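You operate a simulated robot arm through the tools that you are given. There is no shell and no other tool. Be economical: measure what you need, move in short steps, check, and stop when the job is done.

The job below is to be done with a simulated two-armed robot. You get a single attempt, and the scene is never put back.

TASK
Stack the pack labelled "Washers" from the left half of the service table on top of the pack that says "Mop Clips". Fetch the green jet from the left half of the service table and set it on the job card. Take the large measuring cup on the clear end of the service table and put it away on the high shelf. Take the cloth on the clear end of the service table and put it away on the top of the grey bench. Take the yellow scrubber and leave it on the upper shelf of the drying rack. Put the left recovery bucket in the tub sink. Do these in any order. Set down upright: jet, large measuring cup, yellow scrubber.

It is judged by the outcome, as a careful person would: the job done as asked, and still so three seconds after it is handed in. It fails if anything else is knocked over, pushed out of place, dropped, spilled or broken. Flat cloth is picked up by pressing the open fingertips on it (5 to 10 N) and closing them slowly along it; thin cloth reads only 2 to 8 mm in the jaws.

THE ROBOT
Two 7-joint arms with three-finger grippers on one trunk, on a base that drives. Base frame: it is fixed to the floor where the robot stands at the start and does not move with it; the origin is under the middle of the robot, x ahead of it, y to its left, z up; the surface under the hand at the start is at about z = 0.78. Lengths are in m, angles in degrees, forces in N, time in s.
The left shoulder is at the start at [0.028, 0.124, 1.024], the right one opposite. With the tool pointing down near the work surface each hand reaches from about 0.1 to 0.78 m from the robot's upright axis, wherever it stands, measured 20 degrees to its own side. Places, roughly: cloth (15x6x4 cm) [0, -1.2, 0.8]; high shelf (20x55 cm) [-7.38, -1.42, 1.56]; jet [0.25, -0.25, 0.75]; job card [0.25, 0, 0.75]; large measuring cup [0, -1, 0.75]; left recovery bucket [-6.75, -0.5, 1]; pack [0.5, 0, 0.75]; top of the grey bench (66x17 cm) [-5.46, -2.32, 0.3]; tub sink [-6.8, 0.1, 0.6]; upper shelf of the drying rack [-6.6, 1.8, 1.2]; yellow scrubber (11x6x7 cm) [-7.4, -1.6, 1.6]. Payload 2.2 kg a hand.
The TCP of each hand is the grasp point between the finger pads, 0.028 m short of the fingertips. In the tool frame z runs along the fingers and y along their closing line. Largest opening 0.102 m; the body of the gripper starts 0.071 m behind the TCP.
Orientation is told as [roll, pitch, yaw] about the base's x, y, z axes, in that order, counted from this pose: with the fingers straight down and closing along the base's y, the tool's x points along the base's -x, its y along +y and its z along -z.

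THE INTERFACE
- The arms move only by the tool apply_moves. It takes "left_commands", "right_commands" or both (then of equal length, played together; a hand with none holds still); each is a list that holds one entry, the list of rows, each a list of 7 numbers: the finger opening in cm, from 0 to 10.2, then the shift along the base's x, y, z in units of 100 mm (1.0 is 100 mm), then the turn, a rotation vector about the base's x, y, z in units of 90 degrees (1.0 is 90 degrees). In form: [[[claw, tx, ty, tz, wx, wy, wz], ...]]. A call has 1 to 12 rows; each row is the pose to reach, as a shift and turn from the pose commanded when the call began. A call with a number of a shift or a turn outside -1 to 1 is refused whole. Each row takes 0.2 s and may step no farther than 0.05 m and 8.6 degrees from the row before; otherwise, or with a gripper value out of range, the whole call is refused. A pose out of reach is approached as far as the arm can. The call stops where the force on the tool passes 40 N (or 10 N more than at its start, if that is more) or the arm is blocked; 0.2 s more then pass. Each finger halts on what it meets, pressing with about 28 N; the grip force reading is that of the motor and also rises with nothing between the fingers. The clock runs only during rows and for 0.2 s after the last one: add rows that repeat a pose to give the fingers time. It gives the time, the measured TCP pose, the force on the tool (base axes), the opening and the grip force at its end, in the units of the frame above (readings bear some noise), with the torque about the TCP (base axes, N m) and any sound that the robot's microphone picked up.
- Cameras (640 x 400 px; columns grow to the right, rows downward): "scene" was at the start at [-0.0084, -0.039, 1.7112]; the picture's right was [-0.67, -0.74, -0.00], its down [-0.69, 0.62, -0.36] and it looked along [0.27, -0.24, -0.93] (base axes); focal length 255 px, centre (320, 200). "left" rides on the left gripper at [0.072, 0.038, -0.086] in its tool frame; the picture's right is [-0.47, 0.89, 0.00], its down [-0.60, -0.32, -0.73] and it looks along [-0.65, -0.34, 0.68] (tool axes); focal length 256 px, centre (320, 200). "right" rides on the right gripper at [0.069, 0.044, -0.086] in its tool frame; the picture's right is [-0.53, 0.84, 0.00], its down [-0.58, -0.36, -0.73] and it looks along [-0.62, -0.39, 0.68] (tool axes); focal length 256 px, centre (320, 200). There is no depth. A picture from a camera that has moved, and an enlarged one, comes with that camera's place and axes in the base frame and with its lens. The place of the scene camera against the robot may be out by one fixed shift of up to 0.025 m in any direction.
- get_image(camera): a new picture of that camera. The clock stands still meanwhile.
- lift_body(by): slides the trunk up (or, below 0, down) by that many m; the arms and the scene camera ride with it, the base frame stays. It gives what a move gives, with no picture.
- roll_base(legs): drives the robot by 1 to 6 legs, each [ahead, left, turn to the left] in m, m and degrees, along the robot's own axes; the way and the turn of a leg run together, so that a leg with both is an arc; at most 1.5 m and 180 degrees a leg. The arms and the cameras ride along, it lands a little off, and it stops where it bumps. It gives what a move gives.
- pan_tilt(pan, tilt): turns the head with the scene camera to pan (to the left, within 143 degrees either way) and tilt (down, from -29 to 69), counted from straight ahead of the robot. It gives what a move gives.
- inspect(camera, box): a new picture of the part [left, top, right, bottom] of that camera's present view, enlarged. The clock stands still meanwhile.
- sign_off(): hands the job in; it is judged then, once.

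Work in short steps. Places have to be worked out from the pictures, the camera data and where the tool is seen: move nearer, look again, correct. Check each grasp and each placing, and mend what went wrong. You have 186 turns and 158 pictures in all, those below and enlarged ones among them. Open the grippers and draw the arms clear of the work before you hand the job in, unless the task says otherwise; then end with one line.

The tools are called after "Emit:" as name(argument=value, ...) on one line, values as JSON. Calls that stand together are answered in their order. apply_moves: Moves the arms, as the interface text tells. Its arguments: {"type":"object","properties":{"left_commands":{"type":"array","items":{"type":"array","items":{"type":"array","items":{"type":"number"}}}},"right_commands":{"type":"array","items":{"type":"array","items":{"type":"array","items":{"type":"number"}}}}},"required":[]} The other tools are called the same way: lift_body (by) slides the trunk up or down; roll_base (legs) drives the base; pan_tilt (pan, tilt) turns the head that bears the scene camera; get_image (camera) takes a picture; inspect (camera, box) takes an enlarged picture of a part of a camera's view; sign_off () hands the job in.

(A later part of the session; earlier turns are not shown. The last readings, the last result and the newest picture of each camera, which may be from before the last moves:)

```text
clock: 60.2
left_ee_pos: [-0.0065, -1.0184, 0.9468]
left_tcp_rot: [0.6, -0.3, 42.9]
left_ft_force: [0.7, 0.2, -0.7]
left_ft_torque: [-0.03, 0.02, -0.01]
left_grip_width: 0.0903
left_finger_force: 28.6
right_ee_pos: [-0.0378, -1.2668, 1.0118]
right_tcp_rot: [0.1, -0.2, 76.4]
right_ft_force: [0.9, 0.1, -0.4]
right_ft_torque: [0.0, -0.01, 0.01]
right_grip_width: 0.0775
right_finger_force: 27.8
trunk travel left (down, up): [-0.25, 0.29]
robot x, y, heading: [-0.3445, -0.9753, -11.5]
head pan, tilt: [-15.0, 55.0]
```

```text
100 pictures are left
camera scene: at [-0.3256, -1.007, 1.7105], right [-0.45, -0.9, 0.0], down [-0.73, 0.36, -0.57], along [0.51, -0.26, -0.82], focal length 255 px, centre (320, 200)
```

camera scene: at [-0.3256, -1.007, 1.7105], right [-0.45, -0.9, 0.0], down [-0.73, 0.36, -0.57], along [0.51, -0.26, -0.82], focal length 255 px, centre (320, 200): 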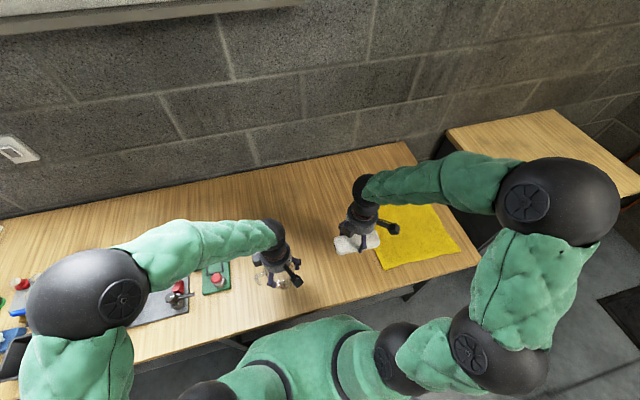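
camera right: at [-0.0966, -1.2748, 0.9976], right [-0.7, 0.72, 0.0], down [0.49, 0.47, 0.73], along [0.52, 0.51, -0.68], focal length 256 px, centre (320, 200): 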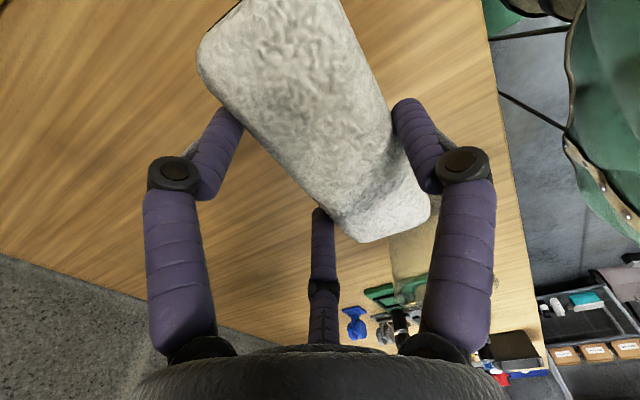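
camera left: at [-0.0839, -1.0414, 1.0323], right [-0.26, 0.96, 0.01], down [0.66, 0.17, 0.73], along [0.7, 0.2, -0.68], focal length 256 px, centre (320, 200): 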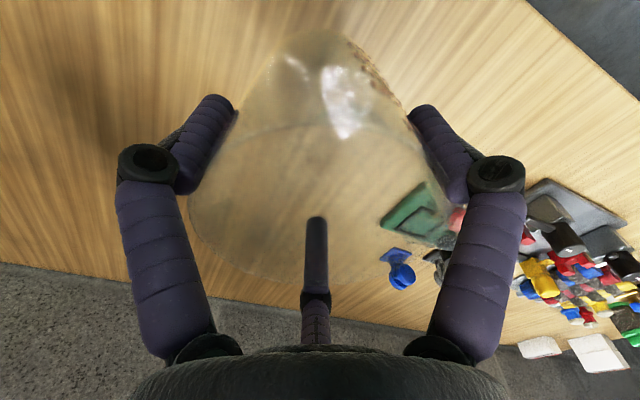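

Both held. Raise hands, then look behind before driving.

Emit:
apply_moves(left_commands=[[[6, 0, 0, 0.4, 0, 0, 0], [6, 0, 0, 0.8, 0, 0, 0], [6, 0, 0, 0.8, 0, 0, 0]]], right_commands=[[[5, 0, 0, 0, 0, 0, 0], [5, 0, 0, 0, 0, 0, 0], [5, 0, 0, 0, 0, 0, 0]]])

Emit:
pan_tilt(pan=-130, tilt=30)

Emit:
get_image(camera="scene")

Emit:
pan_tilt(pan=130, tilt=30)

Emit:
get_image(camera="scene")

```text
clock: 61.0
left_ee_pos: [-0.0058, -1.0183, 1.0289]
left_tcp_rot: [0.6, -0.3, 42.9]
left_ft_force: [-0.5, -0.1, -1.1]
left_ft_torque: [0.0, -0.01, 0.0]
left_grip_width: 0.0906
left_finger_force: 27.8
right_ee_pos: [-0.0364, -1.2666, 1.0114]
right_tcp_rot: [0.2, -0.2, 76.4]
right_ft_force: [-0.3, 0.5, -0.8]
right_ft_torque: [0.01, 0.0, 0.0]
right_grip_width: 0.0774
right_finger_force: 28.0
trunk travel left (down, up): [-0.25, 0.29]
robot x, y, heading: [-0.345, -0.9776, -11.6]
head pan, tilt: [-15.0, 55.0]
```

```text
clock: 63.0
left_ee_pos: [-0.0056, -1.0178, 1.0281]
left_tcp_rot: [0.6, -0.3, 43.0]
left_ft_force: [-0.1, -0.1, -0.5]
left_ft_torque: [-0.02, 0.0, 0.0]
left_grip_width: 0.0904
left_finger_force: 28.1
right_ee_pos: [-0.0357, -1.269, 1.012]
right_tcp_rot: [0.1, -0.3, 76.4]
right_ft_force: [0.9, 0.1, -0.5]
right_ft_torque: [0.01, 0.0, 0.01]
right_grip_width: 0.0776
right_finger_force: 27.9
trunk travel left (down, up): [-0.25, 0.29]
robot x, y, heading: [-0.3433, -0.9773, -11.5]
head pan, tilt: [-130.0, 30.0]
```

```text
99 pictures are left
camera scene: at [-0.4614, -1.031, 1.7465], right [-0.62, 0.78, 0.0], down [0.39, 0.31, -0.87], along [-0.68, -0.54, -0.5], focal length 255 px, centre (320, 200)
```

scene: 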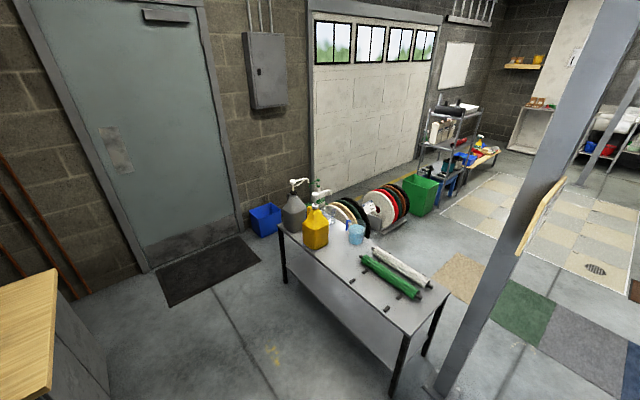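

```text
clock: 66.6
left_ee_pos: [-0.0069, -1.0186, 1.0283]
left_tcp_rot: [0.7, -0.3, 43.1]
left_ft_force: [0.0, 1.1, -1.5]
left_ft_torque: [0.0, 0.02, -0.01]
left_grip_width: 0.0906
left_finger_force: 27.6
right_ee_pos: [-0.0369, -1.2668, 1.0119]
right_tcp_rot: [0.1, -0.2, 76.4]
right_ft_force: [0.4, -0.1, -0.8]
right_ft_torque: [0.03, 0.0, -0.03]
right_grip_width: 0.0773
right_finger_force: 28.1
trunk travel left (down, up): [-0.25, 0.29]
robot x, y, heading: [-0.3447, -0.9822, -11.5]
head pan, tilt: [130.0, 30.0]
```

```text
98 pictures are left
camera scene: at [-0.4339, -0.8951, 1.7466], right [0.88, 0.48, 0.0], down [0.24, -0.44, -0.87], along [-0.41, 0.76, -0.5], focal length 255 px, centre (320, 200)
```

scene: 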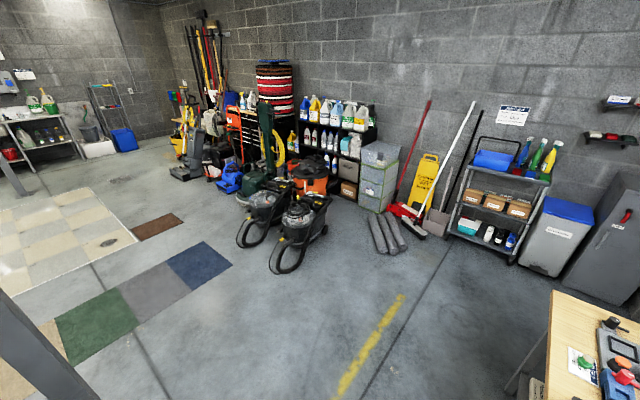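

A pillar stands near (−1.5,−0.94), grey table beyond it, vacuums near (−1.4…−2.1, 0.55). I back off, slide left to y≈−0.2 and turn around.

Emit:
roll_base(legs=[[-0.25, 0, 0], [0, 0.75, 0], [0, 0, -168.5]])

Emit:
pan_tilt(pan=0, tilt=20)

Emit:
get_image(camera="scene")

```text
clock: 79.0
left_ee_pos: [-0.7811, -0.2205, 1.0281]
left_tcp_rot: [0.6, -0.3, -125.4]
left_ft_force: [0.2, 0.2, -0.5]
left_ft_torque: [0.02, -0.02, 0.01]
left_grip_width: 0.0904
left_finger_force: 28.0
right_ee_pos: [-0.8006, 0.0293, 1.0124]
right_tcp_rot: [0.2, -0.1, -92.2]
right_ft_force: [-0.6, -0.6, -0.2]
right_ft_torque: [0.03, 0.01, -0.02]
right_grip_width: 0.0771
right_finger_force: 27.9
trunk travel left (down, up): [-0.25, 0.29]
robot x, y, heading: [-0.44, -0.1959, 180.0]
head pan, tilt: [130.0, 30.0]
```

```text
clock: 81.1
left_ee_pos: [-0.7826, -0.2204, 1.028]
left_tcp_rot: [0.5, -0.4, -125.5]
left_ft_force: [0.1, 0.7, -1.4]
left_ft_torque: [0.04, -0.02, -0.02]
left_grip_width: 0.0905
left_finger_force: 28.2
right_ee_pos: [-0.8016, 0.0293, 1.0111]
right_tcp_rot: [0.1, -0.1, -92.2]
right_ft_force: [-0.6, 1.1, -1.2]
right_ft_torque: [-0.01, 0.02, -0.03]
right_grip_width: 0.0775
right_finger_force: 27.7
trunk travel left (down, up): [-0.25, 0.29]
robot x, y, heading: [-0.4403, -0.1926, 179.9]
head pan, tilt: [0.0, 20.0]
```

```text
97 pictures are left
camera scene: at [-0.5208, -0.1946, 1.7626], right [0.0, 1.0, 0.0], down [0.34, 0.0, -0.94], along [-0.94, 0.0, -0.34], focal length 255 px, centre (320, 200)
```

scene: 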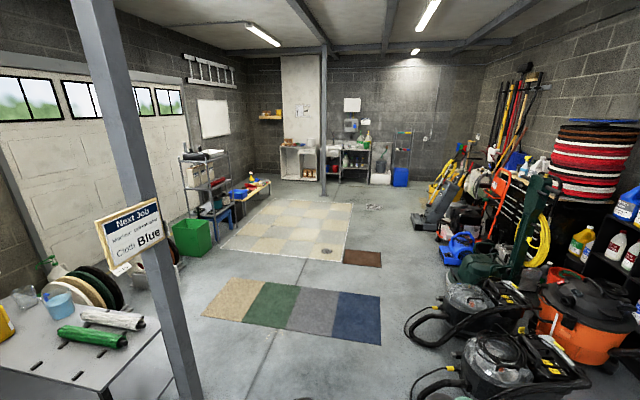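

Path ahead at y≈−0.2 is clear; a second pillar is near (−5.7,−0.1). Zoom the far area.

Emit:
inspect(camera="scene", box=[170, 80, 430, 240])

Emit:
inspect(camera="scene", box=[80, 190, 180, 260])

```text
2.46 times, centred on (300, 160) of scene
camera zoom: at [-0.5208, -0.1946, 1.7626], right [0.0, 1.0, 0.0], down [0.34, 0.0, -0.94], along [-0.94, 0.0, -0.34], focal length 628 px, centre (369, 298)
```

zoom: 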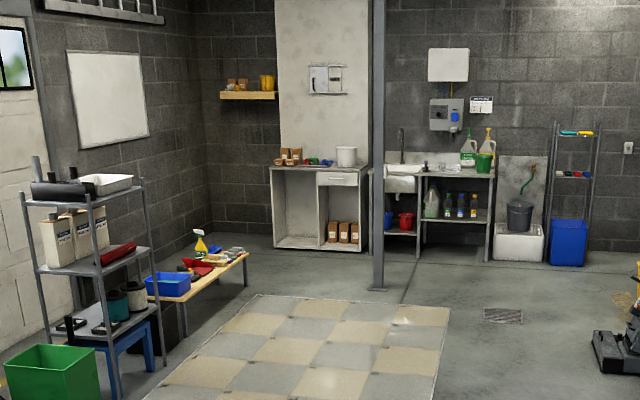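

```text
5.71 times, centred on (130, 225) of scene
camera zoom: at [-0.5208, -0.1946, 1.7626], right [0.0, 1.0, 0.0], down [0.34, 0.0, -0.94], along [-0.94, 0.0, -0.34], focal length 1457 px, centre (1406, 57)
```

zoom: 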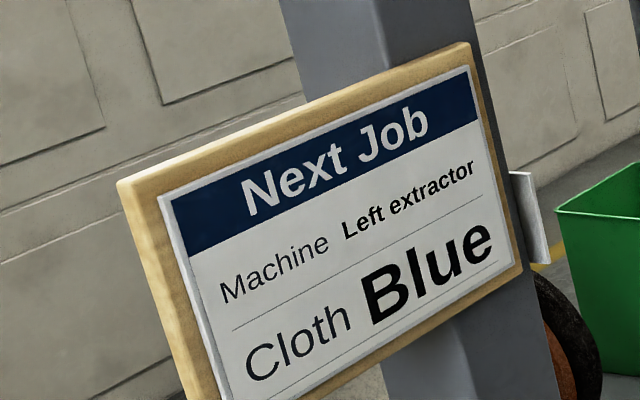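

The bucket (on cabinet), sink, rack, high shelf with yellow item are visible. Drive 3 m ahead and look left toward the bench.

Emit:
roll_base(legs=[[1.5, 0, 0], [1.5, 0, 0]])

Emit:
pan_tilt(pan=45, tilt=25)

Emit:
get_image(camera="scene")

```text
clock: 95.6
left_ee_pos: [-3.7925, -0.2399, 1.0292]
left_tcp_rot: [0.5, -0.4, -125.2]
left_ft_force: [1.0, -0.3, -1.5]
left_ft_torque: [0.01, 0.0, 0.03]
left_grip_width: 0.0903
left_finger_force: 27.9
right_ee_pos: [-3.8131, 0.0107, 1.0109]
right_tcp_rot: [0.0, -0.2, -91.6]
right_ft_force: [0.7, -0.7, -0.9]
right_ft_torque: [-0.02, -0.03, 0.03]
right_grip_width: 0.0776
right_finger_force: 28.3
trunk travel left (down, up): [-0.25, 0.29]
robot x, y, heading: [-3.4522, -0.2044, -179.6]
head pan, tilt: [0.0, 20.0]
```

```text
clock: 96.8
left_ee_pos: [-3.7927, -0.2385, 1.0276]
left_tcp_rot: [0.5, -0.3, -125.1]
left_ft_force: [-0.6, 0.2, -0.6]
left_ft_torque: [0.03, 0.0, 0.01]
left_grip_width: 0.0904
left_finger_force: 27.5
right_ee_pos: [-3.8126, 0.0109, 1.0114]
right_tcp_rot: [0.1, -0.2, -91.8]
right_ft_force: [-0.6, 0.3, -1.4]
right_ft_torque: [-0.04, 0.0, 0.02]
right_grip_width: 0.0776
right_finger_force: 28.1
trunk travel left (down, up): [-0.25, 0.29]
robot x, y, heading: [-3.4553, -0.2112, -179.6]
head pan, tilt: [45.0, 25.0]
```

```text
94 pictures are left
camera scene: at [-3.5037, -0.2762, 1.7545], right [-0.71, 0.7, 0.0], down [0.3, 0.3, -0.91], along [-0.64, -0.64, -0.42], focal length 255 px, centre (320, 200)
```

scene: 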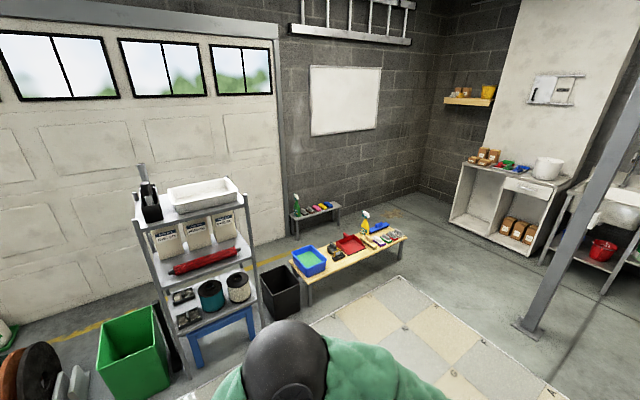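

Grey bench found by the wall behind the wooden bench. Zoom.

Emit:
inspect(camera="scene", box=[260, 170, 430, 300])

Emit:
inspect(camera="scene", box=[420, 60, 640, 220])

```text
3.08 times, centred on (345, 235) of scene
camera zoom: at [-3.5037, -0.2762, 1.7545], right [-0.71, 0.7, 0.0], down [0.3, 0.3, -0.91], along [-0.64, -0.64, -0.42], focal length 784 px, centre (243, 92)
```

zoom: 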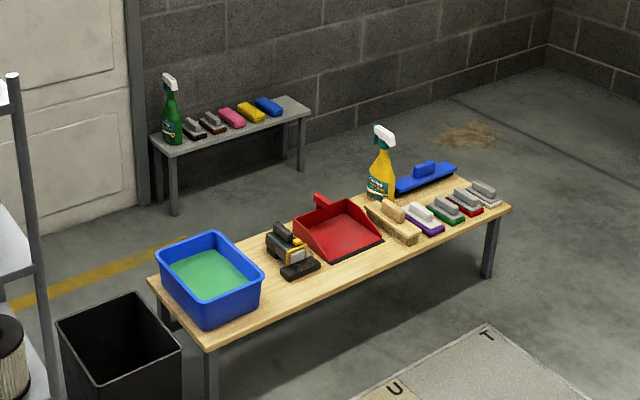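

```text
2.50 times, centred on (530, 140) of scene
camera zoom: at [-3.5037, -0.2762, 1.7545], right [-0.71, 0.7, 0.0], down [0.3, 0.3, -0.91], along [-0.64, -0.64, -0.42], focal length 637 px, centre (-205, 350)
```

zoom: 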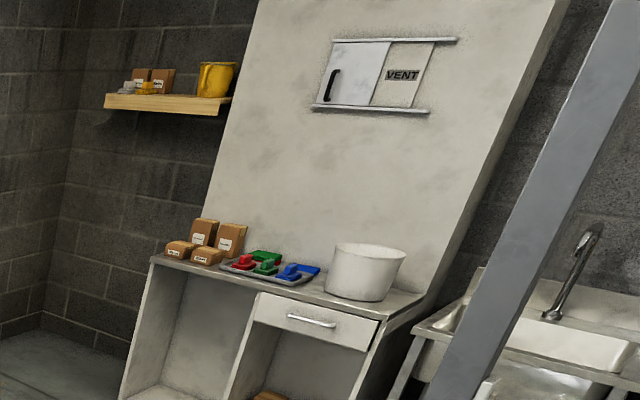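

Bench free space seems at its right end near (−5.8,−2.25), z≈0.29. I pass between the pillar and wooden bench to (−5.9,−0.75) and turn to face the bench.

Emit:
roll_base(legs=[[1.5, 0.54, 0], [0.95, 0, 0], [0, 0, 79]])

Emit:
pan_tilt(pan=0, tilt=40)

Emit:
get_image(camera="scene")

```text
refused: leg 1 is longer than a leg can be; nothing moved
```

```text
clock: 97.9
left_ee_pos: [-3.793, -0.2406, 1.0279]
left_tcp_rot: [0.6, -0.3, -125.1]
left_ft_force: [0.2, -0.2, -1.3]
left_ft_torque: [-0.01, 0.0, 0.0]
left_grip_width: 0.0902
left_finger_force: 28.0
right_ee_pos: [-3.8123, 0.0105, 1.0113]
right_tcp_rot: [0.1, -0.2, -91.8]
right_ft_force: [0.4, -0.7, -0.4]
right_ft_torque: [0.01, 0.04, 0.01]
right_grip_width: 0.0774
right_finger_force: 27.8
trunk travel left (down, up): [-0.25, 0.29]
robot x, y, heading: [-3.4533, -0.2093, -179.7]
head pan, tilt: [0.0, 40.0]
```

```text
91 pictures are left
camera scene: at [-3.524, -0.2113, 1.7312], right [-0.01, 1.0, 0.0], down [0.64, 0.0, -0.77], along [-0.77, -0.01, -0.64], focal length 255 px, centre (320, 200)
```

scene: 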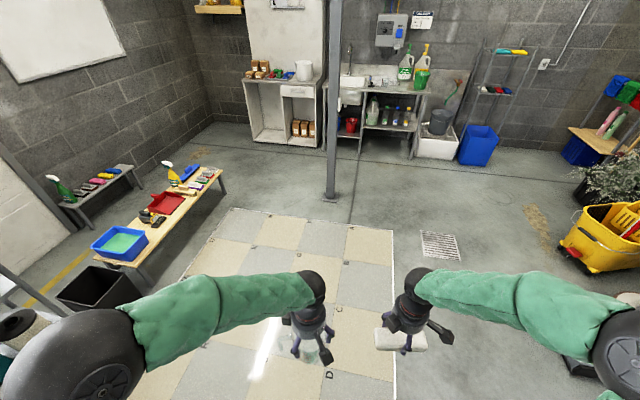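

The leg was too long; split it.

Emit:
roll_base(legs=[[1.2, 0.54, 0], [1.25, 0, 0], [0, 0, 79]])

Emit:
get_image(camera="scene")

```text
clock: 113.8
left_ee_pos: [-5.9427, -1.1104, 1.0281]
left_tcp_rot: [0.6, -0.2, -46.0]
left_ft_force: [0.4, 0.1, -1.6]
left_ft_torque: [0.01, -0.01, -0.02]
left_grip_width: 0.0901
left_finger_force: 28.2
right_ee_pos: [-6.1933, -1.0835, 1.0115]
right_tcp_rot: [0.2, -0.2, -12.6]
right_ft_force: [1.6, 0.2, -0.7]
right_ft_torque: [0.0, -0.01, 0.02]
right_grip_width: 0.0776
right_finger_force: 28.7
trunk travel left (down, up): [-0.25, 0.29]
robot x, y, heading: [-5.9055, -0.7691, -100.4]
head pan, tilt: [0.0, 40.0]
```

```text
90 pictures are left
camera scene: at [-5.9356, -0.8272, 1.7312], right [-0.98, 0.18, 0.0], down [0.12, 0.63, -0.77], along [-0.14, -0.75, -0.64], focal length 255 px, centre (320, 200)
```

scene: 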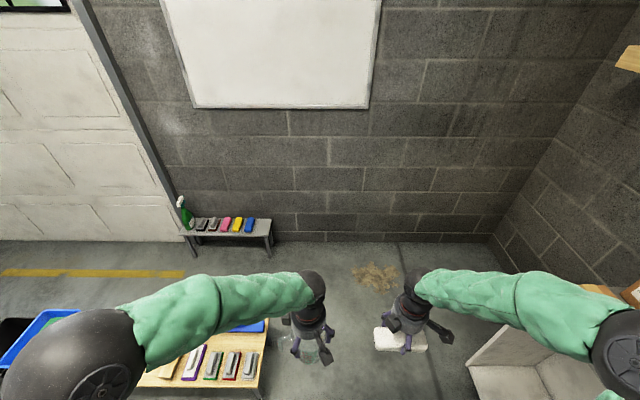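

Zoom on the bench to see its free space.

Emit:
inspect(camera="scene", box=[160, 180, 300, 270])

```text
4.44 times, centred on (230, 225) of scene
camera zoom: at [-5.9356, -0.8272, 1.7312], right [-0.98, 0.18, 0.0], down [0.12, 0.63, -0.77], along [-0.14, -0.75, -0.64], focal length 1133 px, centre (720, 89)
```

zoom: 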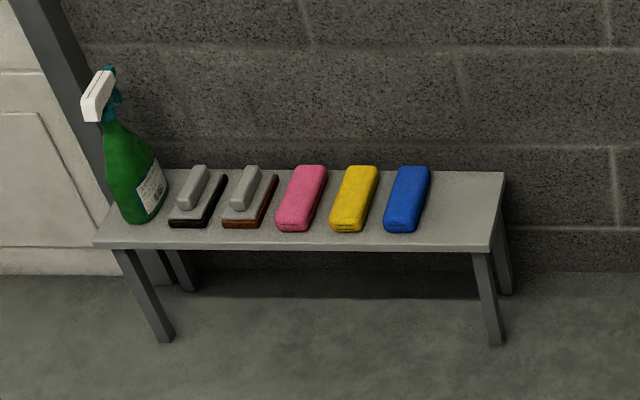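

The white cloth goes parallel to the others at the free right end, centre ≈(−5.75,−2.29). Drive up to it and rotate the right hand back so the cloth lies along the bench depth.

Emit:
roll_base(legs=[[0.92, 0, 0], [0, 0.39, 0]])

Emit:
apply_moves(right_commands=[[[5, 0, 0, 0, 0, 0, -0.09], [5, 0, 0, 0, 0, 0, -0.18], [5, 0, 0, 0, 0, 0, -0.27], [5, 0, 0, 0, 0, 0, -0.36], [5, 0, 0, 0, 0, 0, -0.45], [5, 0, 0, 0, 0, 0, -0.54], [5, 0, 0, 0, 0, 0, -0.63], [5, 0, 0, 0, 0, 0, -0.72], [5, 0, 0, 0, 0, 0, -0.81], [5, 0, 0, 0, 0, 0, -0.9], [5, 0, 0, 0, 0, 0, -0.975], [5, 0, 0, 0, 0, 0, -0.975]]])

Emit:
pan_tilt(pan=0, tilt=60)

Emit:
get_image(camera="scene")

```text
clock: 119.9
left_ee_pos: [-5.9582, -2.0373, 1.028]
left_tcp_rot: [0.5, -0.2, -36.5]
left_ft_force: [0.4, -1.0, -0.9]
left_ft_torque: [0.01, 0.05, 0.01]
left_grip_width: 0.0902
left_finger_force: 28.3
right_ee_pos: [-6.2091, -2.0536, 1.0119]
right_tcp_rot: [0.0, -0.1, -2.9]
right_ft_force: [-0.5, 0.2, -1.2]
right_ft_torque: [0.03, 0.04, 0.01]
right_grip_width: 0.0774
right_finger_force: 27.9
trunk travel left (down, up): [-0.25, 0.29]
robot x, y, heading: [-5.9842, -1.6981, -90.8]
head pan, tilt: [0.0, 40.0]
stopped in leg 2: the robot was blocked; the commanded pose is now the measured one
```

```text
clock: 122.5
left_ee_pos: [-5.96, -2.0369, 1.0274]
left_tcp_rot: [0.6, -0.3, -36.3]
left_ft_force: [-0.5, -0.2, -0.8]
left_ft_torque: [0.01, 0.01, 0.03]
left_grip_width: 0.0902
left_finger_force: 28.1
right_ee_pos: [-6.2113, -2.0512, 1.0113]
right_tcp_rot: [0.0, -0.3, -91.0]
right_ft_force: [0.1, -0.2, -0.9]
right_ft_torque: [0.0, 0.0, 0.0]
right_grip_width: 0.0774
right_finger_force: 27.9
trunk travel left (down, up): [-0.25, 0.29]
robot x, y, heading: [-5.984, -1.6971, -90.7]
head pan, tilt: [0.0, 40.0]
```

```text
clock: 123.3
left_ee_pos: [-5.9601, -2.0366, 1.0272]
left_tcp_rot: [0.6, -0.3, -36.4]
left_ft_force: [-0.1, 0.8, -0.4]
left_ft_torque: [-0.02, 0.03, 0.01]
left_grip_width: 0.0896
left_finger_force: 28.1
right_ee_pos: [-6.2111, -2.0536, 1.0129]
right_tcp_rot: [0.1, -0.2, -90.9]
right_ft_force: [0.4, -0.5, -0.4]
right_ft_torque: [-0.03, -0.01, 0.03]
right_grip_width: 0.0772
right_finger_force: 28.0
trunk travel left (down, up): [-0.25, 0.29]
robot x, y, heading: [-5.9842, -1.6962, -90.6]
head pan, tilt: [0.0, 60.0]
```

```text
88 pictures are left
camera scene: at [-6.0005, -1.7359, 1.7045], right [-1.0, 0.01, 0.0], down [0.01, 0.87, -0.5], along [-0.01, -0.5, -0.87], focal length 255 px, centre (320, 200)
```

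scene: 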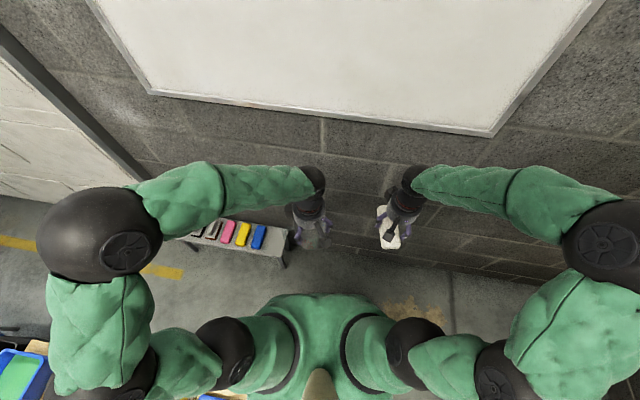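

The base bumped on the left, probably at the wooden bench. Look there before continuing.

Emit:
pan_tilt(pan=100, tilt=50)

Emit:
get_image(camera="scene")

```text
clock: 125.0
left_ee_pos: [-5.9597, -2.0367, 1.0277]
left_tcp_rot: [0.7, -0.3, -36.5]
left_ft_force: [-0.5, 0.2, -1.0]
left_ft_torque: [0.01, -0.01, 0.01]
left_grip_width: 0.0898
left_finger_force: 28.0
right_ee_pos: [-6.2108, -2.0515, 1.0128]
right_tcp_rot: [0.1, -0.2, -90.8]
right_ft_force: [-0.3, -0.2, -1.1]
right_ft_torque: [-0.01, -0.01, 0.01]
right_grip_width: 0.0776
right_finger_force: 27.8
trunk travel left (down, up): [-0.25, 0.29]
robot x, y, heading: [-5.9831, -1.6963, -90.8]
head pan, tilt: [100.0, 50.0]
```

```text
87 pictures are left
camera scene: at [-5.9235, -1.657, 1.717], right [0.16, -0.99, 0.0], down [-0.76, -0.12, -0.64], along [0.63, 0.1, -0.77], focal length 255 px, centre (320, 200)
```

scene: 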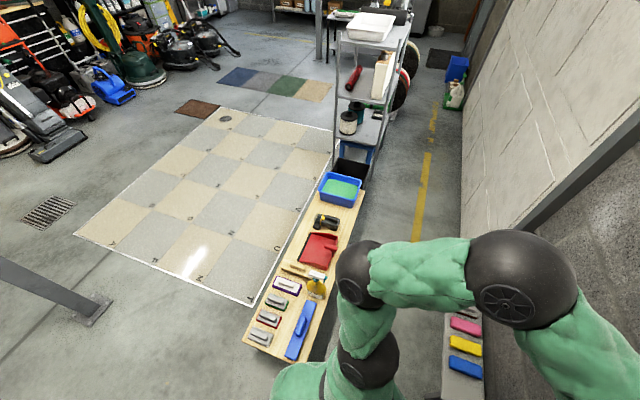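

Wooden bench corner is at (−5.77,−1.61), just touching; it looks undisturbed. I move the base off it, and shift the left hand (cup) up and left to make room for the right arm to reach across.

Emit:
roll_base(legs=[[0, -0.05, 0], [0.05, 0, 0]])

Emit:
apply_moves(left_commands=[[[6, 0.4, 0, 0.2, 0, 0, 0], [6, 0.8, 0, 0.4, 0, 0, 0], [6, 1.0, 0, 0.6, 0, 0, 0]]])

Emit:
apply_moves(left_commands=[[[6, 0.4, 0.1, 0.2, 0, 0, 0], [6, 0.8, 0.2, 0.4, 0, 0, 0], [6, 1.0, 0.3, 0.6, 0, 0, 0]]])

Emit:
apply_moves(left_commands=[[[6, 0.4, 0.1, 0, 0, 0, 0], [6, 0.8, 0.2, 0, 0, 0, 0], [6, 1.0, 0.2, 0, 0, 0, 0]]], right_commands=[[[5, 0.4, -0.1, -0.2, 0, 0, 0], [5, 0.8, -0.2, -0.4, 0, 0, 0], [5, 1.0, -0.3, -0.6, 0, 0, 0]]])

Emit:
apply_moves(right_commands=[[[5, 0.4, -0.1, -0.2, 0, 0, 0], [5, 0.8, -0.2, -0.4, 0, 0, 0], [5, 1.0, -0.4, -0.6, 0, 0, 0], [5, 1.0, -0.4, -0.6, 0, 0, 0]]])

Emit:
pan_tilt(pan=10, tilt=60)

Emit:
get_image(camera="scene")

```text
clock: 126.5
left_ee_pos: [-6.0106, -2.0868, 1.0277]
left_tcp_rot: [0.7, -0.3, -36.4]
left_ft_force: [0.4, -1.3, -0.7]
left_ft_torque: [0.03, -0.05, -0.04]
left_grip_width: 0.0899
left_finger_force: 28.3
right_ee_pos: [-6.2614, -2.102, 1.0109]
right_tcp_rot: [0.1, 0.1, -90.6]
right_ft_force: [-0.9, -0.4, -1.2]
right_ft_torque: [0.04, 0.0, 0.01]
right_grip_width: 0.0771
right_finger_force: 27.8
trunk travel left (down, up): [-0.25, 0.29]
robot x, y, heading: [-6.0326, -1.741, -90.7]
head pan, tilt: [100.0, 50.0]
```

```text
clock: 127.3
left_ee_pos: [-5.9097, -2.0843, 1.0875]
left_tcp_rot: [0.6, -0.2, -36.5]
left_ft_force: [0.4, -0.2, -1.2]
left_ft_torque: [-0.03, 0.06, 0.03]
left_grip_width: 0.0902
left_finger_force: 28.3
right_ee_pos: [-6.2614, -2.1005, 1.011]
right_tcp_rot: [0.1, -0.3, -90.6]
right_ft_force: [-0.2, 0.3, -0.6]
right_ft_torque: [0.03, 0.01, -0.01]
right_grip_width: 0.0773
right_finger_force: 27.7
trunk travel left (down, up): [-0.25, 0.29]
robot x, y, heading: [-6.0342, -1.7439, -90.9]
head pan, tilt: [100.0, 50.0]
```

```text
clock: 128.1
left_ee_pos: [-5.8102, -2.0551, 1.1478]
left_tcp_rot: [0.5, -0.3, -36.4]
left_ft_force: [-0.3, 0.1, -0.6]
left_ft_torque: [-0.01, 0.01, 0.0]
left_grip_width: 0.0901
left_finger_force: 28.1
right_ee_pos: [-6.2618, -2.1, 1.0121]
right_tcp_rot: [0.1, -0.2, -90.8]
right_ft_force: [-0.8, -0.1, -0.3]
right_ft_torque: [-0.02, 0.02, -0.02]
right_grip_width: 0.0773
right_finger_force: 28.0
trunk travel left (down, up): [-0.25, 0.29]
robot x, y, heading: [-6.0341, -1.7473, -90.7]
head pan, tilt: [100.0, 50.0]
```

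```text
clock: 128.9
left_ee_pos: [-5.7111, -2.0355, 1.1475]
left_tcp_rot: [0.5, -0.2, -36.6]
left_ft_force: [-0.1, -0.8, -1.3]
left_ft_torque: [0.02, 0.01, 0.03]
left_grip_width: 0.09
left_finger_force: 28.7
right_ee_pos: [-6.1611, -2.1318, 0.9516]
right_tcp_rot: [0.1, -0.1, -90.8]
right_ft_force: [-0.1, -0.4, -0.8]
right_ft_torque: [0.06, 0.04, 0.0]
right_grip_width: 0.0774
right_finger_force: 28.4
trunk travel left (down, up): [-0.25, 0.29]
robot x, y, heading: [-6.0331, -1.7449, -90.8]
head pan, tilt: [100.0, 50.0]
```

```text
clock: 129.9
left_ee_pos: [-5.7105, -2.0343, 1.148]
left_tcp_rot: [0.6, -0.2, -36.4]
left_ft_force: [-0.3, -0.3, -1.3]
left_ft_torque: [-0.05, 0.04, 0.0]
left_grip_width: 0.0898
left_finger_force: 28.1
right_ee_pos: [-6.0614, -2.1707, 0.8923]
right_tcp_rot: [0.1, -0.2, -90.7]
right_ft_force: [-0.2, 0.8, -0.6]
right_ft_torque: [-0.05, -0.02, -0.02]
right_grip_width: 0.0773
right_finger_force: 28.3
trunk travel left (down, up): [-0.25, 0.29]
robot x, y, heading: [-6.0321, -1.7478, -90.6]
head pan, tilt: [100.0, 50.0]
```

```text
clock: 131.5
left_ee_pos: [-5.7121, -2.0343, 1.1469]
left_tcp_rot: [0.6, -0.3, -36.4]
left_ft_force: [0.1, -0.6, -0.3]
left_ft_torque: [0.01, 0.0, 0.0]
left_grip_width: 0.0898
left_finger_force: 28.6
right_ee_pos: [-6.0618, -2.1713, 0.8922]
right_tcp_rot: [0.1, -0.1, -90.8]
right_ft_force: [-0.6, 0.6, 0.2]
right_ft_torque: [-0.01, 0.02, 0.01]
right_grip_width: 0.0773
right_finger_force: 27.9
trunk travel left (down, up): [-0.25, 0.29]
robot x, y, heading: [-6.0336, -1.7473, -90.9]
head pan, tilt: [10.0, 60.0]
```

```text
86 pictures are left
camera scene: at [-6.0393, -1.7836, 1.7044], right [-0.99, -0.16, 0.0], down [-0.14, 0.85, -0.5], along [0.08, -0.49, -0.87], focal length 255 px, centre (320, 200)
```

scene: 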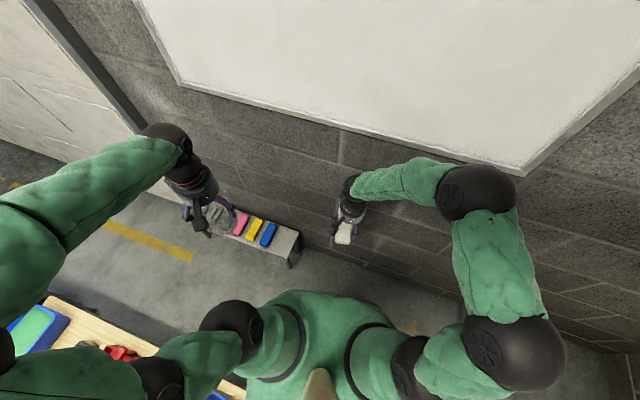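

Elbow folds inward nicely. Bring the right hand above the free bench end.

Emit:
apply_moves(right_commands=[[[5, 0.4, -0.1, 0, 0, 0, 0], [5, 0.8, -0.2, 0, 0, 0, 0], [5, 1.0, -0.3, 0, 0, 0, 0]]])

Emit:
apply_moves(right_commands=[[[5, 0.4, -0.1, -0.3, 0, 0, -0.05], [5, 0.8, -0.2, -0.6, 0, 0, -0.108], [5, 1.0, -0.3, -1.0, 0, 0, -0.108]]])

Emit:
get_image(camera="scene")

Emit:
get_image(camera="right")

```text
clock: 132.3
left_ee_pos: [-5.7111, -2.0356, 1.1476]
left_tcp_rot: [0.6, -0.3, -36.4]
left_ft_force: [0.0, 0.0, -1.1]
left_ft_torque: [0.03, 0.02, 0.02]
left_grip_width: 0.0899
left_finger_force: 28.2
right_ee_pos: [-5.9614, -2.2014, 0.8919]
right_tcp_rot: [0.0, -0.2, -90.8]
right_ft_force: [0.5, -0.6, -0.6]
right_ft_torque: [-0.01, 0.07, -0.03]
right_grip_width: 0.0774
right_finger_force: 28.0
trunk travel left (down, up): [-0.25, 0.29]
robot x, y, heading: [-6.0305, -1.7451, -90.6]
head pan, tilt: [10.0, 60.0]
```

```text
refused: row 1 steps farther than a row can; nothing moved
```

```text
85 pictures are left
camera scene: at [-6.0387, -1.7842, 1.7044], right [-0.99, -0.16, 0.0], down [-0.14, 0.86, -0.5], along [0.08, -0.49, -0.87], focal length 255 px, centre (320, 200)
```

scene: 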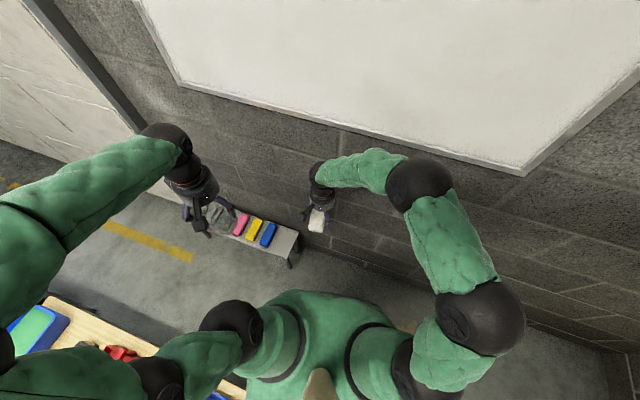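

```text
84 pictures are left
camera right: at [-5.9176, -2.1326, 0.9771], right [0.84, -0.55, 0.0], down [-0.37, -0.57, 0.73], along [-0.4, -0.61, -0.68], focal length 256 px, centre (320, 200)
```

right: 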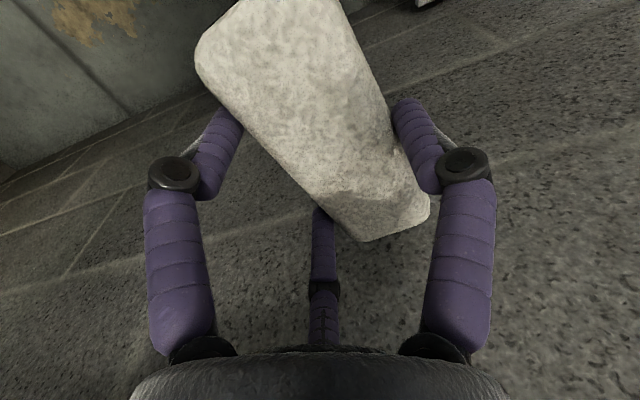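

Continue with smaller rows, and zoom to align.

Emit:
apply_moves(right_commands=[[[5, 0.3, -0.1, -0.2, 0, 0, -0.05], [5, 0.6, -0.2, -0.4, 0, 0, -0.108], [5, 0.9, -0.3, -0.6, 0, 0, -0.108], [5, 1.0, -0.32, -0.8, 0, 0, -0.108]]])

Emit:
apply_moves(right_commands=[[[5, 0.3, -0.1, -0.2, 0, 0, 0], [5, 0.6, -0.2, -0.4, 0, 0, 0], [5, 0.9, -0.3, -0.6, 0, 0, 0], [5, 1.0, -0.31, -0.8, 0, 0, 0], [5, 1.0, -0.31, -0.8, 0, 0, 0]]])

Emit:
inspect(camera="scene", box=[180, 150, 360, 280])

```text
clock: 133.3
left_ee_pos: [-5.7094, -2.0356, 1.1488]
left_tcp_rot: [0.7, -0.3, -36.4]
left_ft_force: [0.7, 1.1, -0.9]
left_ft_torque: [0.03, -0.02, -0.01]
left_grip_width: 0.0899
left_finger_force: 28.1
right_ee_pos: [-5.8625, -2.233, 0.8117]
right_tcp_rot: [0.1, -0.2, -100.5]
right_ft_force: [0.5, -0.1, -0.8]
right_ft_torque: [0.02, 0.01, -0.02]
right_grip_width: 0.0774
right_finger_force: 28.0
trunk travel left (down, up): [-0.25, 0.29]
robot x, y, heading: [-6.0368, -1.7458, -91.0]
head pan, tilt: [10.0, 60.0]
```

```text
clock: 134.5
left_ee_pos: [-5.7108, -2.0348, 1.1485]
left_tcp_rot: [0.6, -0.2, -36.4]
left_ft_force: [-0.2, -1.1, -1.4]
left_ft_torque: [-0.03, 0.03, -0.03]
left_grip_width: 0.0899
left_finger_force: 28.5
right_ee_pos: [-5.7622, -2.2635, 0.7316]
right_tcp_rot: [0.2, -0.1, -100.3]
right_ft_force: [0.9, -0.1, -1.2]
right_ft_torque: [-0.02, -0.02, 0.01]
right_grip_width: 0.0774
right_finger_force: 27.8
trunk travel left (down, up): [-0.25, 0.29]
robot x, y, heading: [-6.034, -1.7472, -90.8]
head pan, tilt: [10.0, 60.0]
```

```text
3.08 times, centred on (270, 215) of scene
camera zoom: at [-6.0391, -1.7837, 1.7045], right [-0.99, -0.16, 0.0], down [-0.14, 0.85, -0.5], along [0.08, -0.49, -0.87], focal length 784 px, centre (474, 154)
```

zoom: 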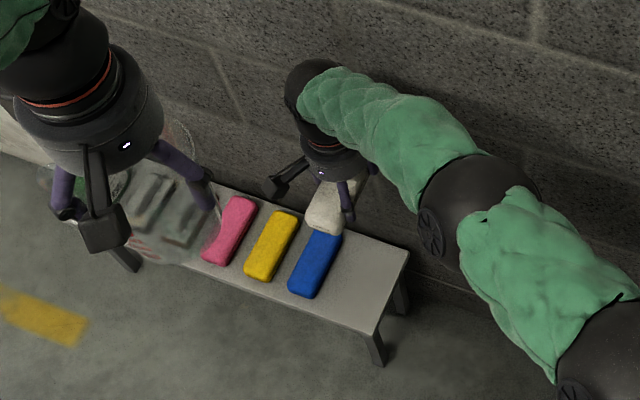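

Relative to the visible fingertip, the target TCP is ≈(−5.75,−2.278). Lower the trunk by 0.25 then adjust.

Emit:
lift_body(by=-0.24)

Emit:
apply_moves(right_commands=[[[5, 0.1, -0.1, -0.2, 0, 0, 0.015], [5, 0.12, -0.15, -0.5, 0, 0, 0.015], [5, 0.12, -0.15, -0.7, 0, 0, 0.015], [5, 0.12, -0.15, -0.7, 0, 0, 0.015]]])

Emit:
inspect(camera="scene", box=[180, 130, 380, 270])

Emit:
get_image(camera="right")

```text
clock: 137.0
left_ee_pos: [-5.7107, -2.0358, 0.9074]
left_tcp_rot: [0.5, -0.3, -36.4]
left_ft_force: [-0.2, -0.1, 0.0]
left_ft_torque: [0.03, 0.01, 0.0]
left_grip_width: 0.0898
left_finger_force: 27.7
right_ee_pos: [-5.7629, -2.2639, 0.4919]
right_tcp_rot: [0.1, -0.1, -100.5]
right_ft_force: [-0.1, 0.8, 1.1]
right_ft_torque: [0.0, -0.01, 0.01]
right_grip_width: 0.0773
right_finger_force: 28.0
trunk travel left (down, up): [-0.01, 0.53]
robot x, y, heading: [-6.0337, -1.7492, -90.6]
head pan, tilt: [10.0, 60.0]
```

```text
clock: 138.0
left_ee_pos: [-5.7106, -2.0346, 0.909]
left_tcp_rot: [0.6, -0.2, -36.4]
left_ft_force: [0.1, 0.5, -1.3]
left_ft_torque: [-0.01, 0.01, -0.03]
left_grip_width: 0.0899
left_finger_force: 27.9
right_ee_pos: [-5.7599, -2.2683, 0.4274]
right_tcp_rot: [0.2, -0.1, -99.0]
right_ft_force: [-0.2, 0.4, -1.0]
right_ft_torque: [-0.01, 0.03, 0.01]
right_grip_width: 0.0774
right_finger_force: 28.2
right hand out of reach, approached as far as the arm can: row 2, 3, 4
trunk travel left (down, up): [-0.01, 0.53]
robot x, y, heading: [-6.0379, -1.745, -90.9]
head pan, tilt: [10.0, 60.0]
```

```text
2.86 times, centred on (280, 200) of scene
camera zoom: at [-6.0393, -1.7836, 1.4645], right [-0.99, -0.16, 0.0], down [-0.14, 0.85, -0.5], along [0.08, -0.49, -0.87], focal length 728 px, centre (434, 200)
```

zoom: 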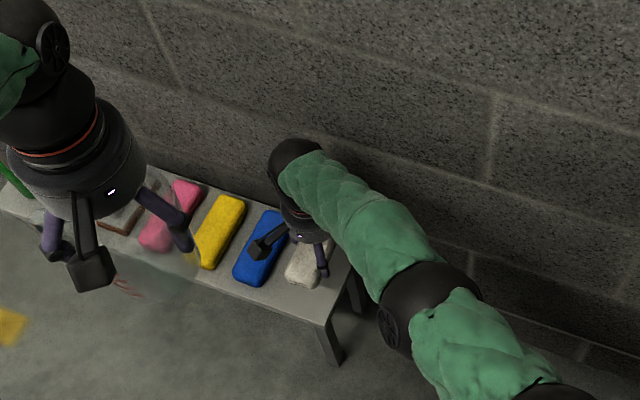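

```text
81 pictures are left
camera right: at [-5.7064, -2.2067, 0.5121], right [0.75, -0.66, 0.0], down [-0.45, -0.51, 0.73], along [-0.48, -0.55, -0.68], focal length 256 px, centre (320, 200)
```

right: 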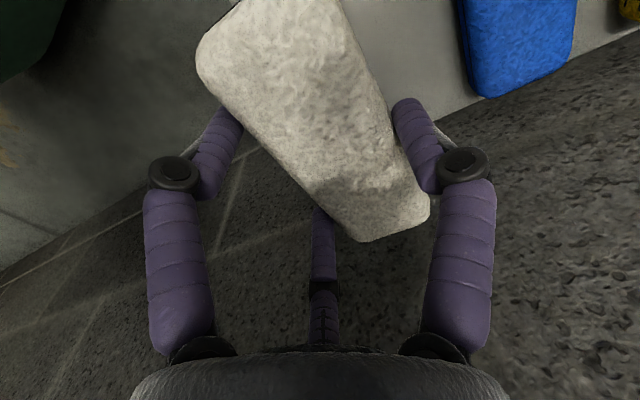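

Out of reach vertically; I retract the hand 0.1 m and drive 0.1 m closer to shorten the reach.

Emit:
apply_moves(right_commands=[[[5, 0, 0.4, 0, 0, 0, 0], [5, 0, 0.8, 0, 0, 0, 0], [5, 0, 1.0, 0, 0, 0, 0], [5, 0, 1.0, 0, 0, 0, 0]]])

Emit:
roll_base(legs=[[0.1, 0, 0]])

Emit:
inspect(camera="scene", box=[180, 130, 380, 270])

```text
clock: 139.0
left_ee_pos: [-5.7103, -2.0364, 0.9089]
left_tcp_rot: [0.6, -0.2, -36.4]
left_ft_force: [0.0, -0.6, -0.6]
left_ft_torque: [0.0, 0.04, -0.04]
left_grip_width: 0.0897
left_finger_force: 27.7
right_ee_pos: [-5.7594, -2.1676, 0.4263]
right_tcp_rot: [0.0, -0.2, -98.9]
right_ft_force: [0.2, -0.5, -0.4]
right_ft_torque: [0.02, -0.02, 0.02]
right_grip_width: 0.0776
right_finger_force: 28.4
trunk travel left (down, up): [-0.01, 0.53]
robot x, y, heading: [-6.0328, -1.747, -90.9]
head pan, tilt: [10.0, 60.0]
```

```text
clock: 140.2
left_ee_pos: [-5.7108, -2.1361, 0.9075]
left_tcp_rot: [0.5, -0.3, -36.3]
left_ft_force: [0.0, -0.2, -1.0]
left_ft_torque: [0.04, -0.01, 0.02]
left_grip_width: 0.09
left_finger_force: 27.6
right_ee_pos: [-5.7615, -2.2686, 0.4289]
right_tcp_rot: [0.1, 0.0, -99.1]
right_ft_force: [-0.6, -0.3, -0.1]
right_ft_torque: [-0.01, 0.0, 0.03]
right_grip_width: 0.0772
right_finger_force: 27.9
trunk travel left (down, up): [-0.01, 0.53]
robot x, y, heading: [-6.0357, -1.8461, -90.8]
head pan, tilt: [10.0, 60.0]
```

```text
2.86 times, centred on (280, 200) of scene
camera zoom: at [-6.0405, -1.8851, 1.4644], right [-0.99, -0.16, 0.0], down [-0.14, 0.86, -0.5], along [0.08, -0.49, -0.87], focal length 728 px, centre (434, 200)
```

zoom: 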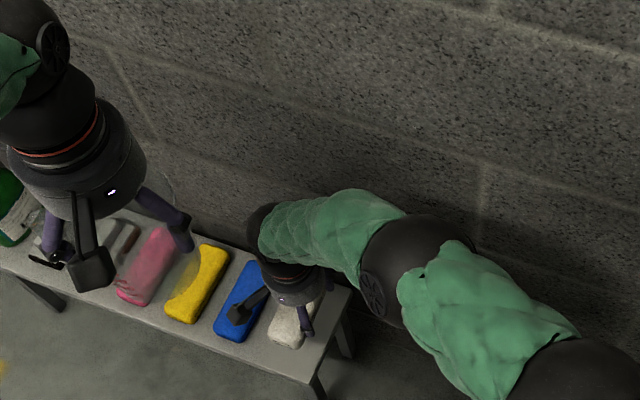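

Wrist view of bench back edge and blue cloth confirms target TCP ≈(−5.748,−2.283). Lower in steps.

Emit:
apply_moves(right_commands=[[[5, 0.13, -0.14, -0.2, 0, 0, 0], [5, 0.13, -0.14, -0.5, 0, 0, 0], [5, 0.13, -0.14, -0.75, 0, 0, 0], [5, 0.13, -0.14, -0.85, 0, 0, 0], [5, 0.13, -0.14, -0.85, 0, 0, 0]]])

Emit:
inspect(camera="scene", box=[200, 180, 340, 270])

Emit:
get_image(camera="right")

```text
clock: 141.4
left_ee_pos: [-5.7132, -2.1354, 0.9091]
left_tcp_rot: [0.7, -0.3, -36.3]
left_ft_force: [-0.4, 0.2, -0.4]
left_ft_torque: [-0.03, 0.02, -0.02]
left_grip_width: 0.0902
left_finger_force: 28.1
right_ee_pos: [-5.7469, -2.2833, 0.3429]
right_tcp_rot: [0.1, -0.1, -99.1]
right_ft_force: [-0.2, 0.6, 0.1]
right_ft_torque: [-0.08, -0.07, -0.01]
right_grip_width: 0.0774
right_finger_force: 27.6
trunk travel left (down, up): [-0.01, 0.53]
robot x, y, heading: [-6.0352, -1.8463, -90.9]
head pan, tilt: [10.0, 60.0]
```

```text
4.44 times, centred on (270, 225) of scene
camera zoom: at [-6.0406, -1.8843, 1.4645], right [-0.99, -0.16, 0.0], down [-0.14, 0.85, -0.5], along [0.08, -0.49, -0.87], focal length 1133 px, centre (542, 89)
```

zoom: 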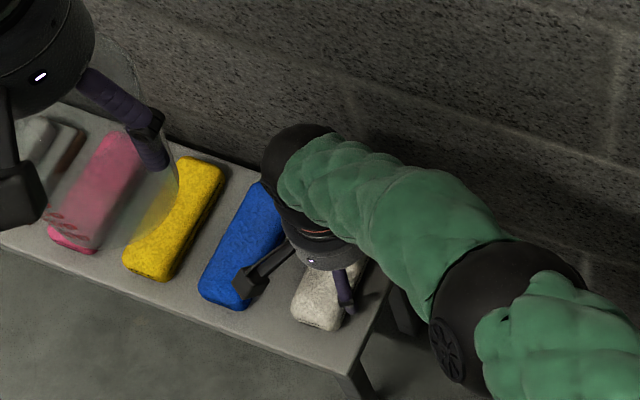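

```text
78 pictures are left
camera right: at [-5.6938, -2.2223, 0.4277], right [0.75, -0.66, 0.0], down [-0.45, -0.51, 0.73], along [-0.48, -0.55, -0.68], focal length 256 px, centre (320, 200)
```

right: 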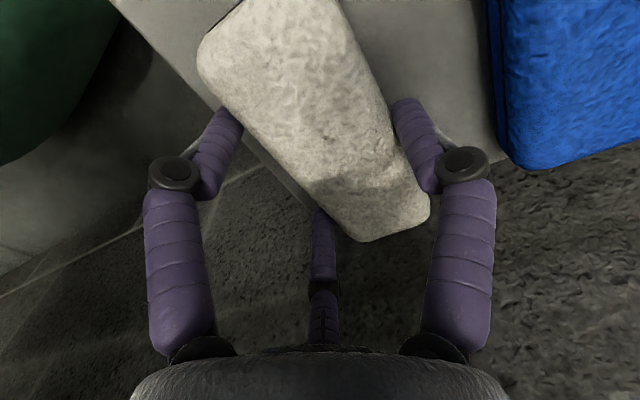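

Layout good; shift 7 mm toward the wall and lower to contact.

Emit:
apply_moves(right_commands=[[[5, 0, -0.07, 0, 0, 0, 0], [5, 0, -0.07, -0.04, 0, 0, 0], [5, 0, -0.07, -0.07, 0, 0, 0], [5, 0, -0.07, -0.1, 0, 0, 0], [5, 0, -0.07, -0.12, 0, 0, 0], [5, 0, -0.07, -0.12, 0, 0, 0]]])

```text
clock: 142.8
left_ee_pos: [-5.7121, -2.1342, 0.9094]
left_tcp_rot: [0.5, -0.4, -36.4]
left_ft_force: [-0.7, -0.1, -1.1]
left_ft_torque: [0.02, 0.01, 0.0]
left_grip_width: 0.0897
left_finger_force: 27.5
right_ee_pos: [-5.7508, -2.2875, 0.3423]
right_tcp_rot: [0.4, -0.3, -99.1]
right_ft_force: [5.7, 4.9, 22.8]
right_ft_torque: [0.35, -0.38, 0.03]
right_grip_width: 0.0775
right_finger_force: 28.4
right hand out of reach, approached as far as the arm can: row 1, 2, 3, 4, 5, 6
trunk travel left (down, up): [-0.01, 0.53]
robot x, y, heading: [-6.0327, -1.8479, -91.0]
head pan, tilt: [10.0, 60.0]
```

Contact with the bench (23 N). Open slowly and lift.

Emit:
apply_moves(right_commands=[[[5, 0, 0, 0.1, 0, 0, 0], [7, 0, 0, 0.1, 0, 0, 0], [9, 0, 0, 0.1, 0, 0, 0], [10.2, 0, 0, 0.1, 0, 0, 0], [10.2, 0, 0, 0.1, 0, 0, 0]]])

Emit:
get_image(camera="right")

```text
clock: 144.0
left_ee_pos: [-5.7118, -2.1362, 0.9087]
left_tcp_rot: [0.6, -0.3, -36.2]
left_ft_force: [0.7, 0.9, -1.1]
left_ft_torque: [-0.01, 0.01, -0.02]
left_grip_width: 0.0897
left_finger_force: 28.0
right_ee_pos: [-5.7523, -2.286, 0.3507]
right_tcp_rot: [0.1, 0.0, -99.1]
right_ft_force: [0.3, -0.4, 1.0]
right_ft_torque: [0.02, 0.0, 0.02]
right_grip_width: 0.1021
right_finger_force: 0.1
trunk travel left (down, up): [-0.01, 0.53]
robot x, y, heading: [-6.0366, -1.8464, -90.8]
head pan, tilt: [10.0, 60.0]
```

```text
77 pictures are left
camera right: at [-5.6986, -2.2247, 0.4348], right [0.75, -0.66, 0.0], down [-0.45, -0.51, 0.73], along [-0.48, -0.55, -0.68], focal length 256 px, centre (320, 200)
```

right: 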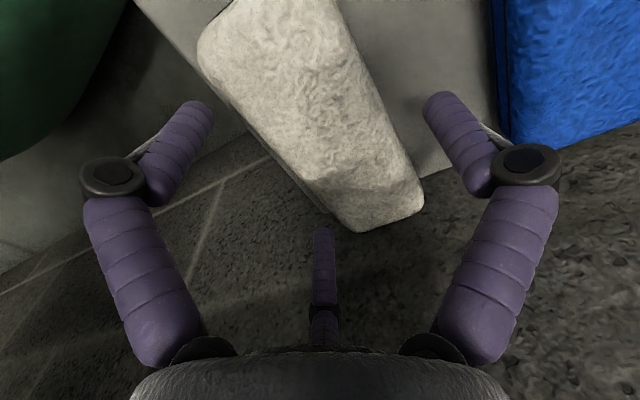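

Released; cloth rests on the bench. Lift straight up, raise the trunk, and check.

Emit:
apply_moves(right_commands=[[[10.2, 0, 0, 0.3, 0, 0, 0], [10.2, 0, 0, 0.7, 0, 0, 0], [10.2, 0, 0, 1.0, 0, 0, 0]]])

Emit:
lift_body(by=0.24)

Emit:
apply_moves(right_commands=[[[10.2, -0.4, 0.1, 0.2, 0, 0, 0], [10.2, -0.8, 0.2, 0.4, 0, 0, 0], [10.2, -1.0, 0.4, 0.6, 0, 0, 0]]])

Emit:
inspect(camera="scene", box=[180, 150, 360, 280])

```text
clock: 144.8
left_ee_pos: [-5.713, -2.1361, 0.9082]
left_tcp_rot: [0.6, -0.4, -36.4]
left_ft_force: [0.0, 0.0, -0.7]
left_ft_torque: [-0.01, 0.02, 0.02]
left_grip_width: 0.0896
left_finger_force: 28.0
right_ee_pos: [-5.7532, -2.2836, 0.4499]
right_tcp_rot: [-0.1, -0.1, -99.0]
right_ft_force: [0.2, 0.8, -0.7]
right_ft_torque: [-0.06, -0.06, 0.0]
right_grip_width: 0.1021
right_finger_force: 0.0
trunk travel left (down, up): [-0.01, 0.53]
robot x, y, heading: [-6.0343, -1.8467, -90.8]
head pan, tilt: [10.0, 60.0]
```

```text
clock: 147.3
left_ee_pos: [-5.7127, -2.136, 1.1478]
left_tcp_rot: [0.7, -0.3, -36.4]
left_ft_force: [-0.2, -0.1, 0.1]
left_ft_torque: [0.01, 0.01, -0.01]
left_grip_width: 0.0898
left_finger_force: 28.3
right_ee_pos: [-5.7526, -2.2856, 0.6891]
right_tcp_rot: [0.1, 0.0, -99.0]
right_ft_force: [0.3, -0.4, 0.1]
right_ft_torque: [-0.03, 0.02, -0.02]
right_grip_width: 0.1019
right_finger_force: 0.0
trunk travel left (down, up): [-0.25, 0.29]
robot x, y, heading: [-6.0402, -1.8444, -90.9]
head pan, tilt: [10.0, 60.0]
```

```text
clock: 148.1
left_ee_pos: [-5.7123, -2.135, 1.1482]
left_tcp_rot: [0.6, -0.4, -36.3]
left_ft_force: [-0.7, 0.0, -0.1]
left_ft_torque: [-0.01, 0.0, -0.01]
left_grip_width: 0.0901
left_finger_force: 28.4
right_ee_pos: [-5.8525, -2.2445, 0.7498]
right_tcp_rot: [0.0, -0.2, -98.9]
right_ft_force: [-0.1, -0.4, 0.7]
right_ft_torque: [-0.02, -0.03, 0.01]
right_grip_width: 0.1021
right_finger_force: 0.1
trunk travel left (down, up): [-0.25, 0.29]
robot x, y, heading: [-6.038, -1.8457, -90.9]
head pan, tilt: [10.0, 60.0]
```

```text
3.08 times, centred on (270, 215) of scene
camera zoom: at [-6.0412, -1.8832, 1.7045], right [-0.99, -0.16, 0.0], down [-0.14, 0.85, -0.5], along [0.08, -0.49, -0.87], focal length 784 px, centre (474, 154)
```

zoom: 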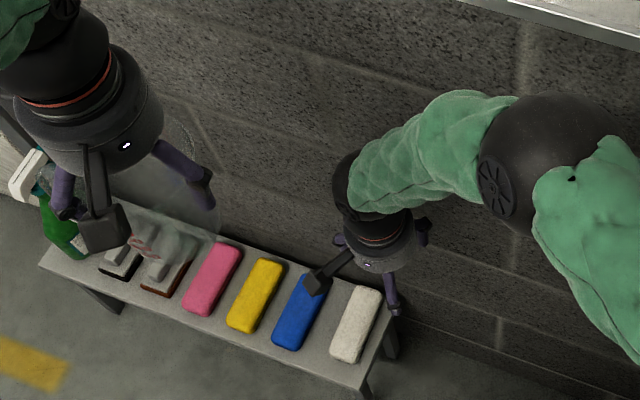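

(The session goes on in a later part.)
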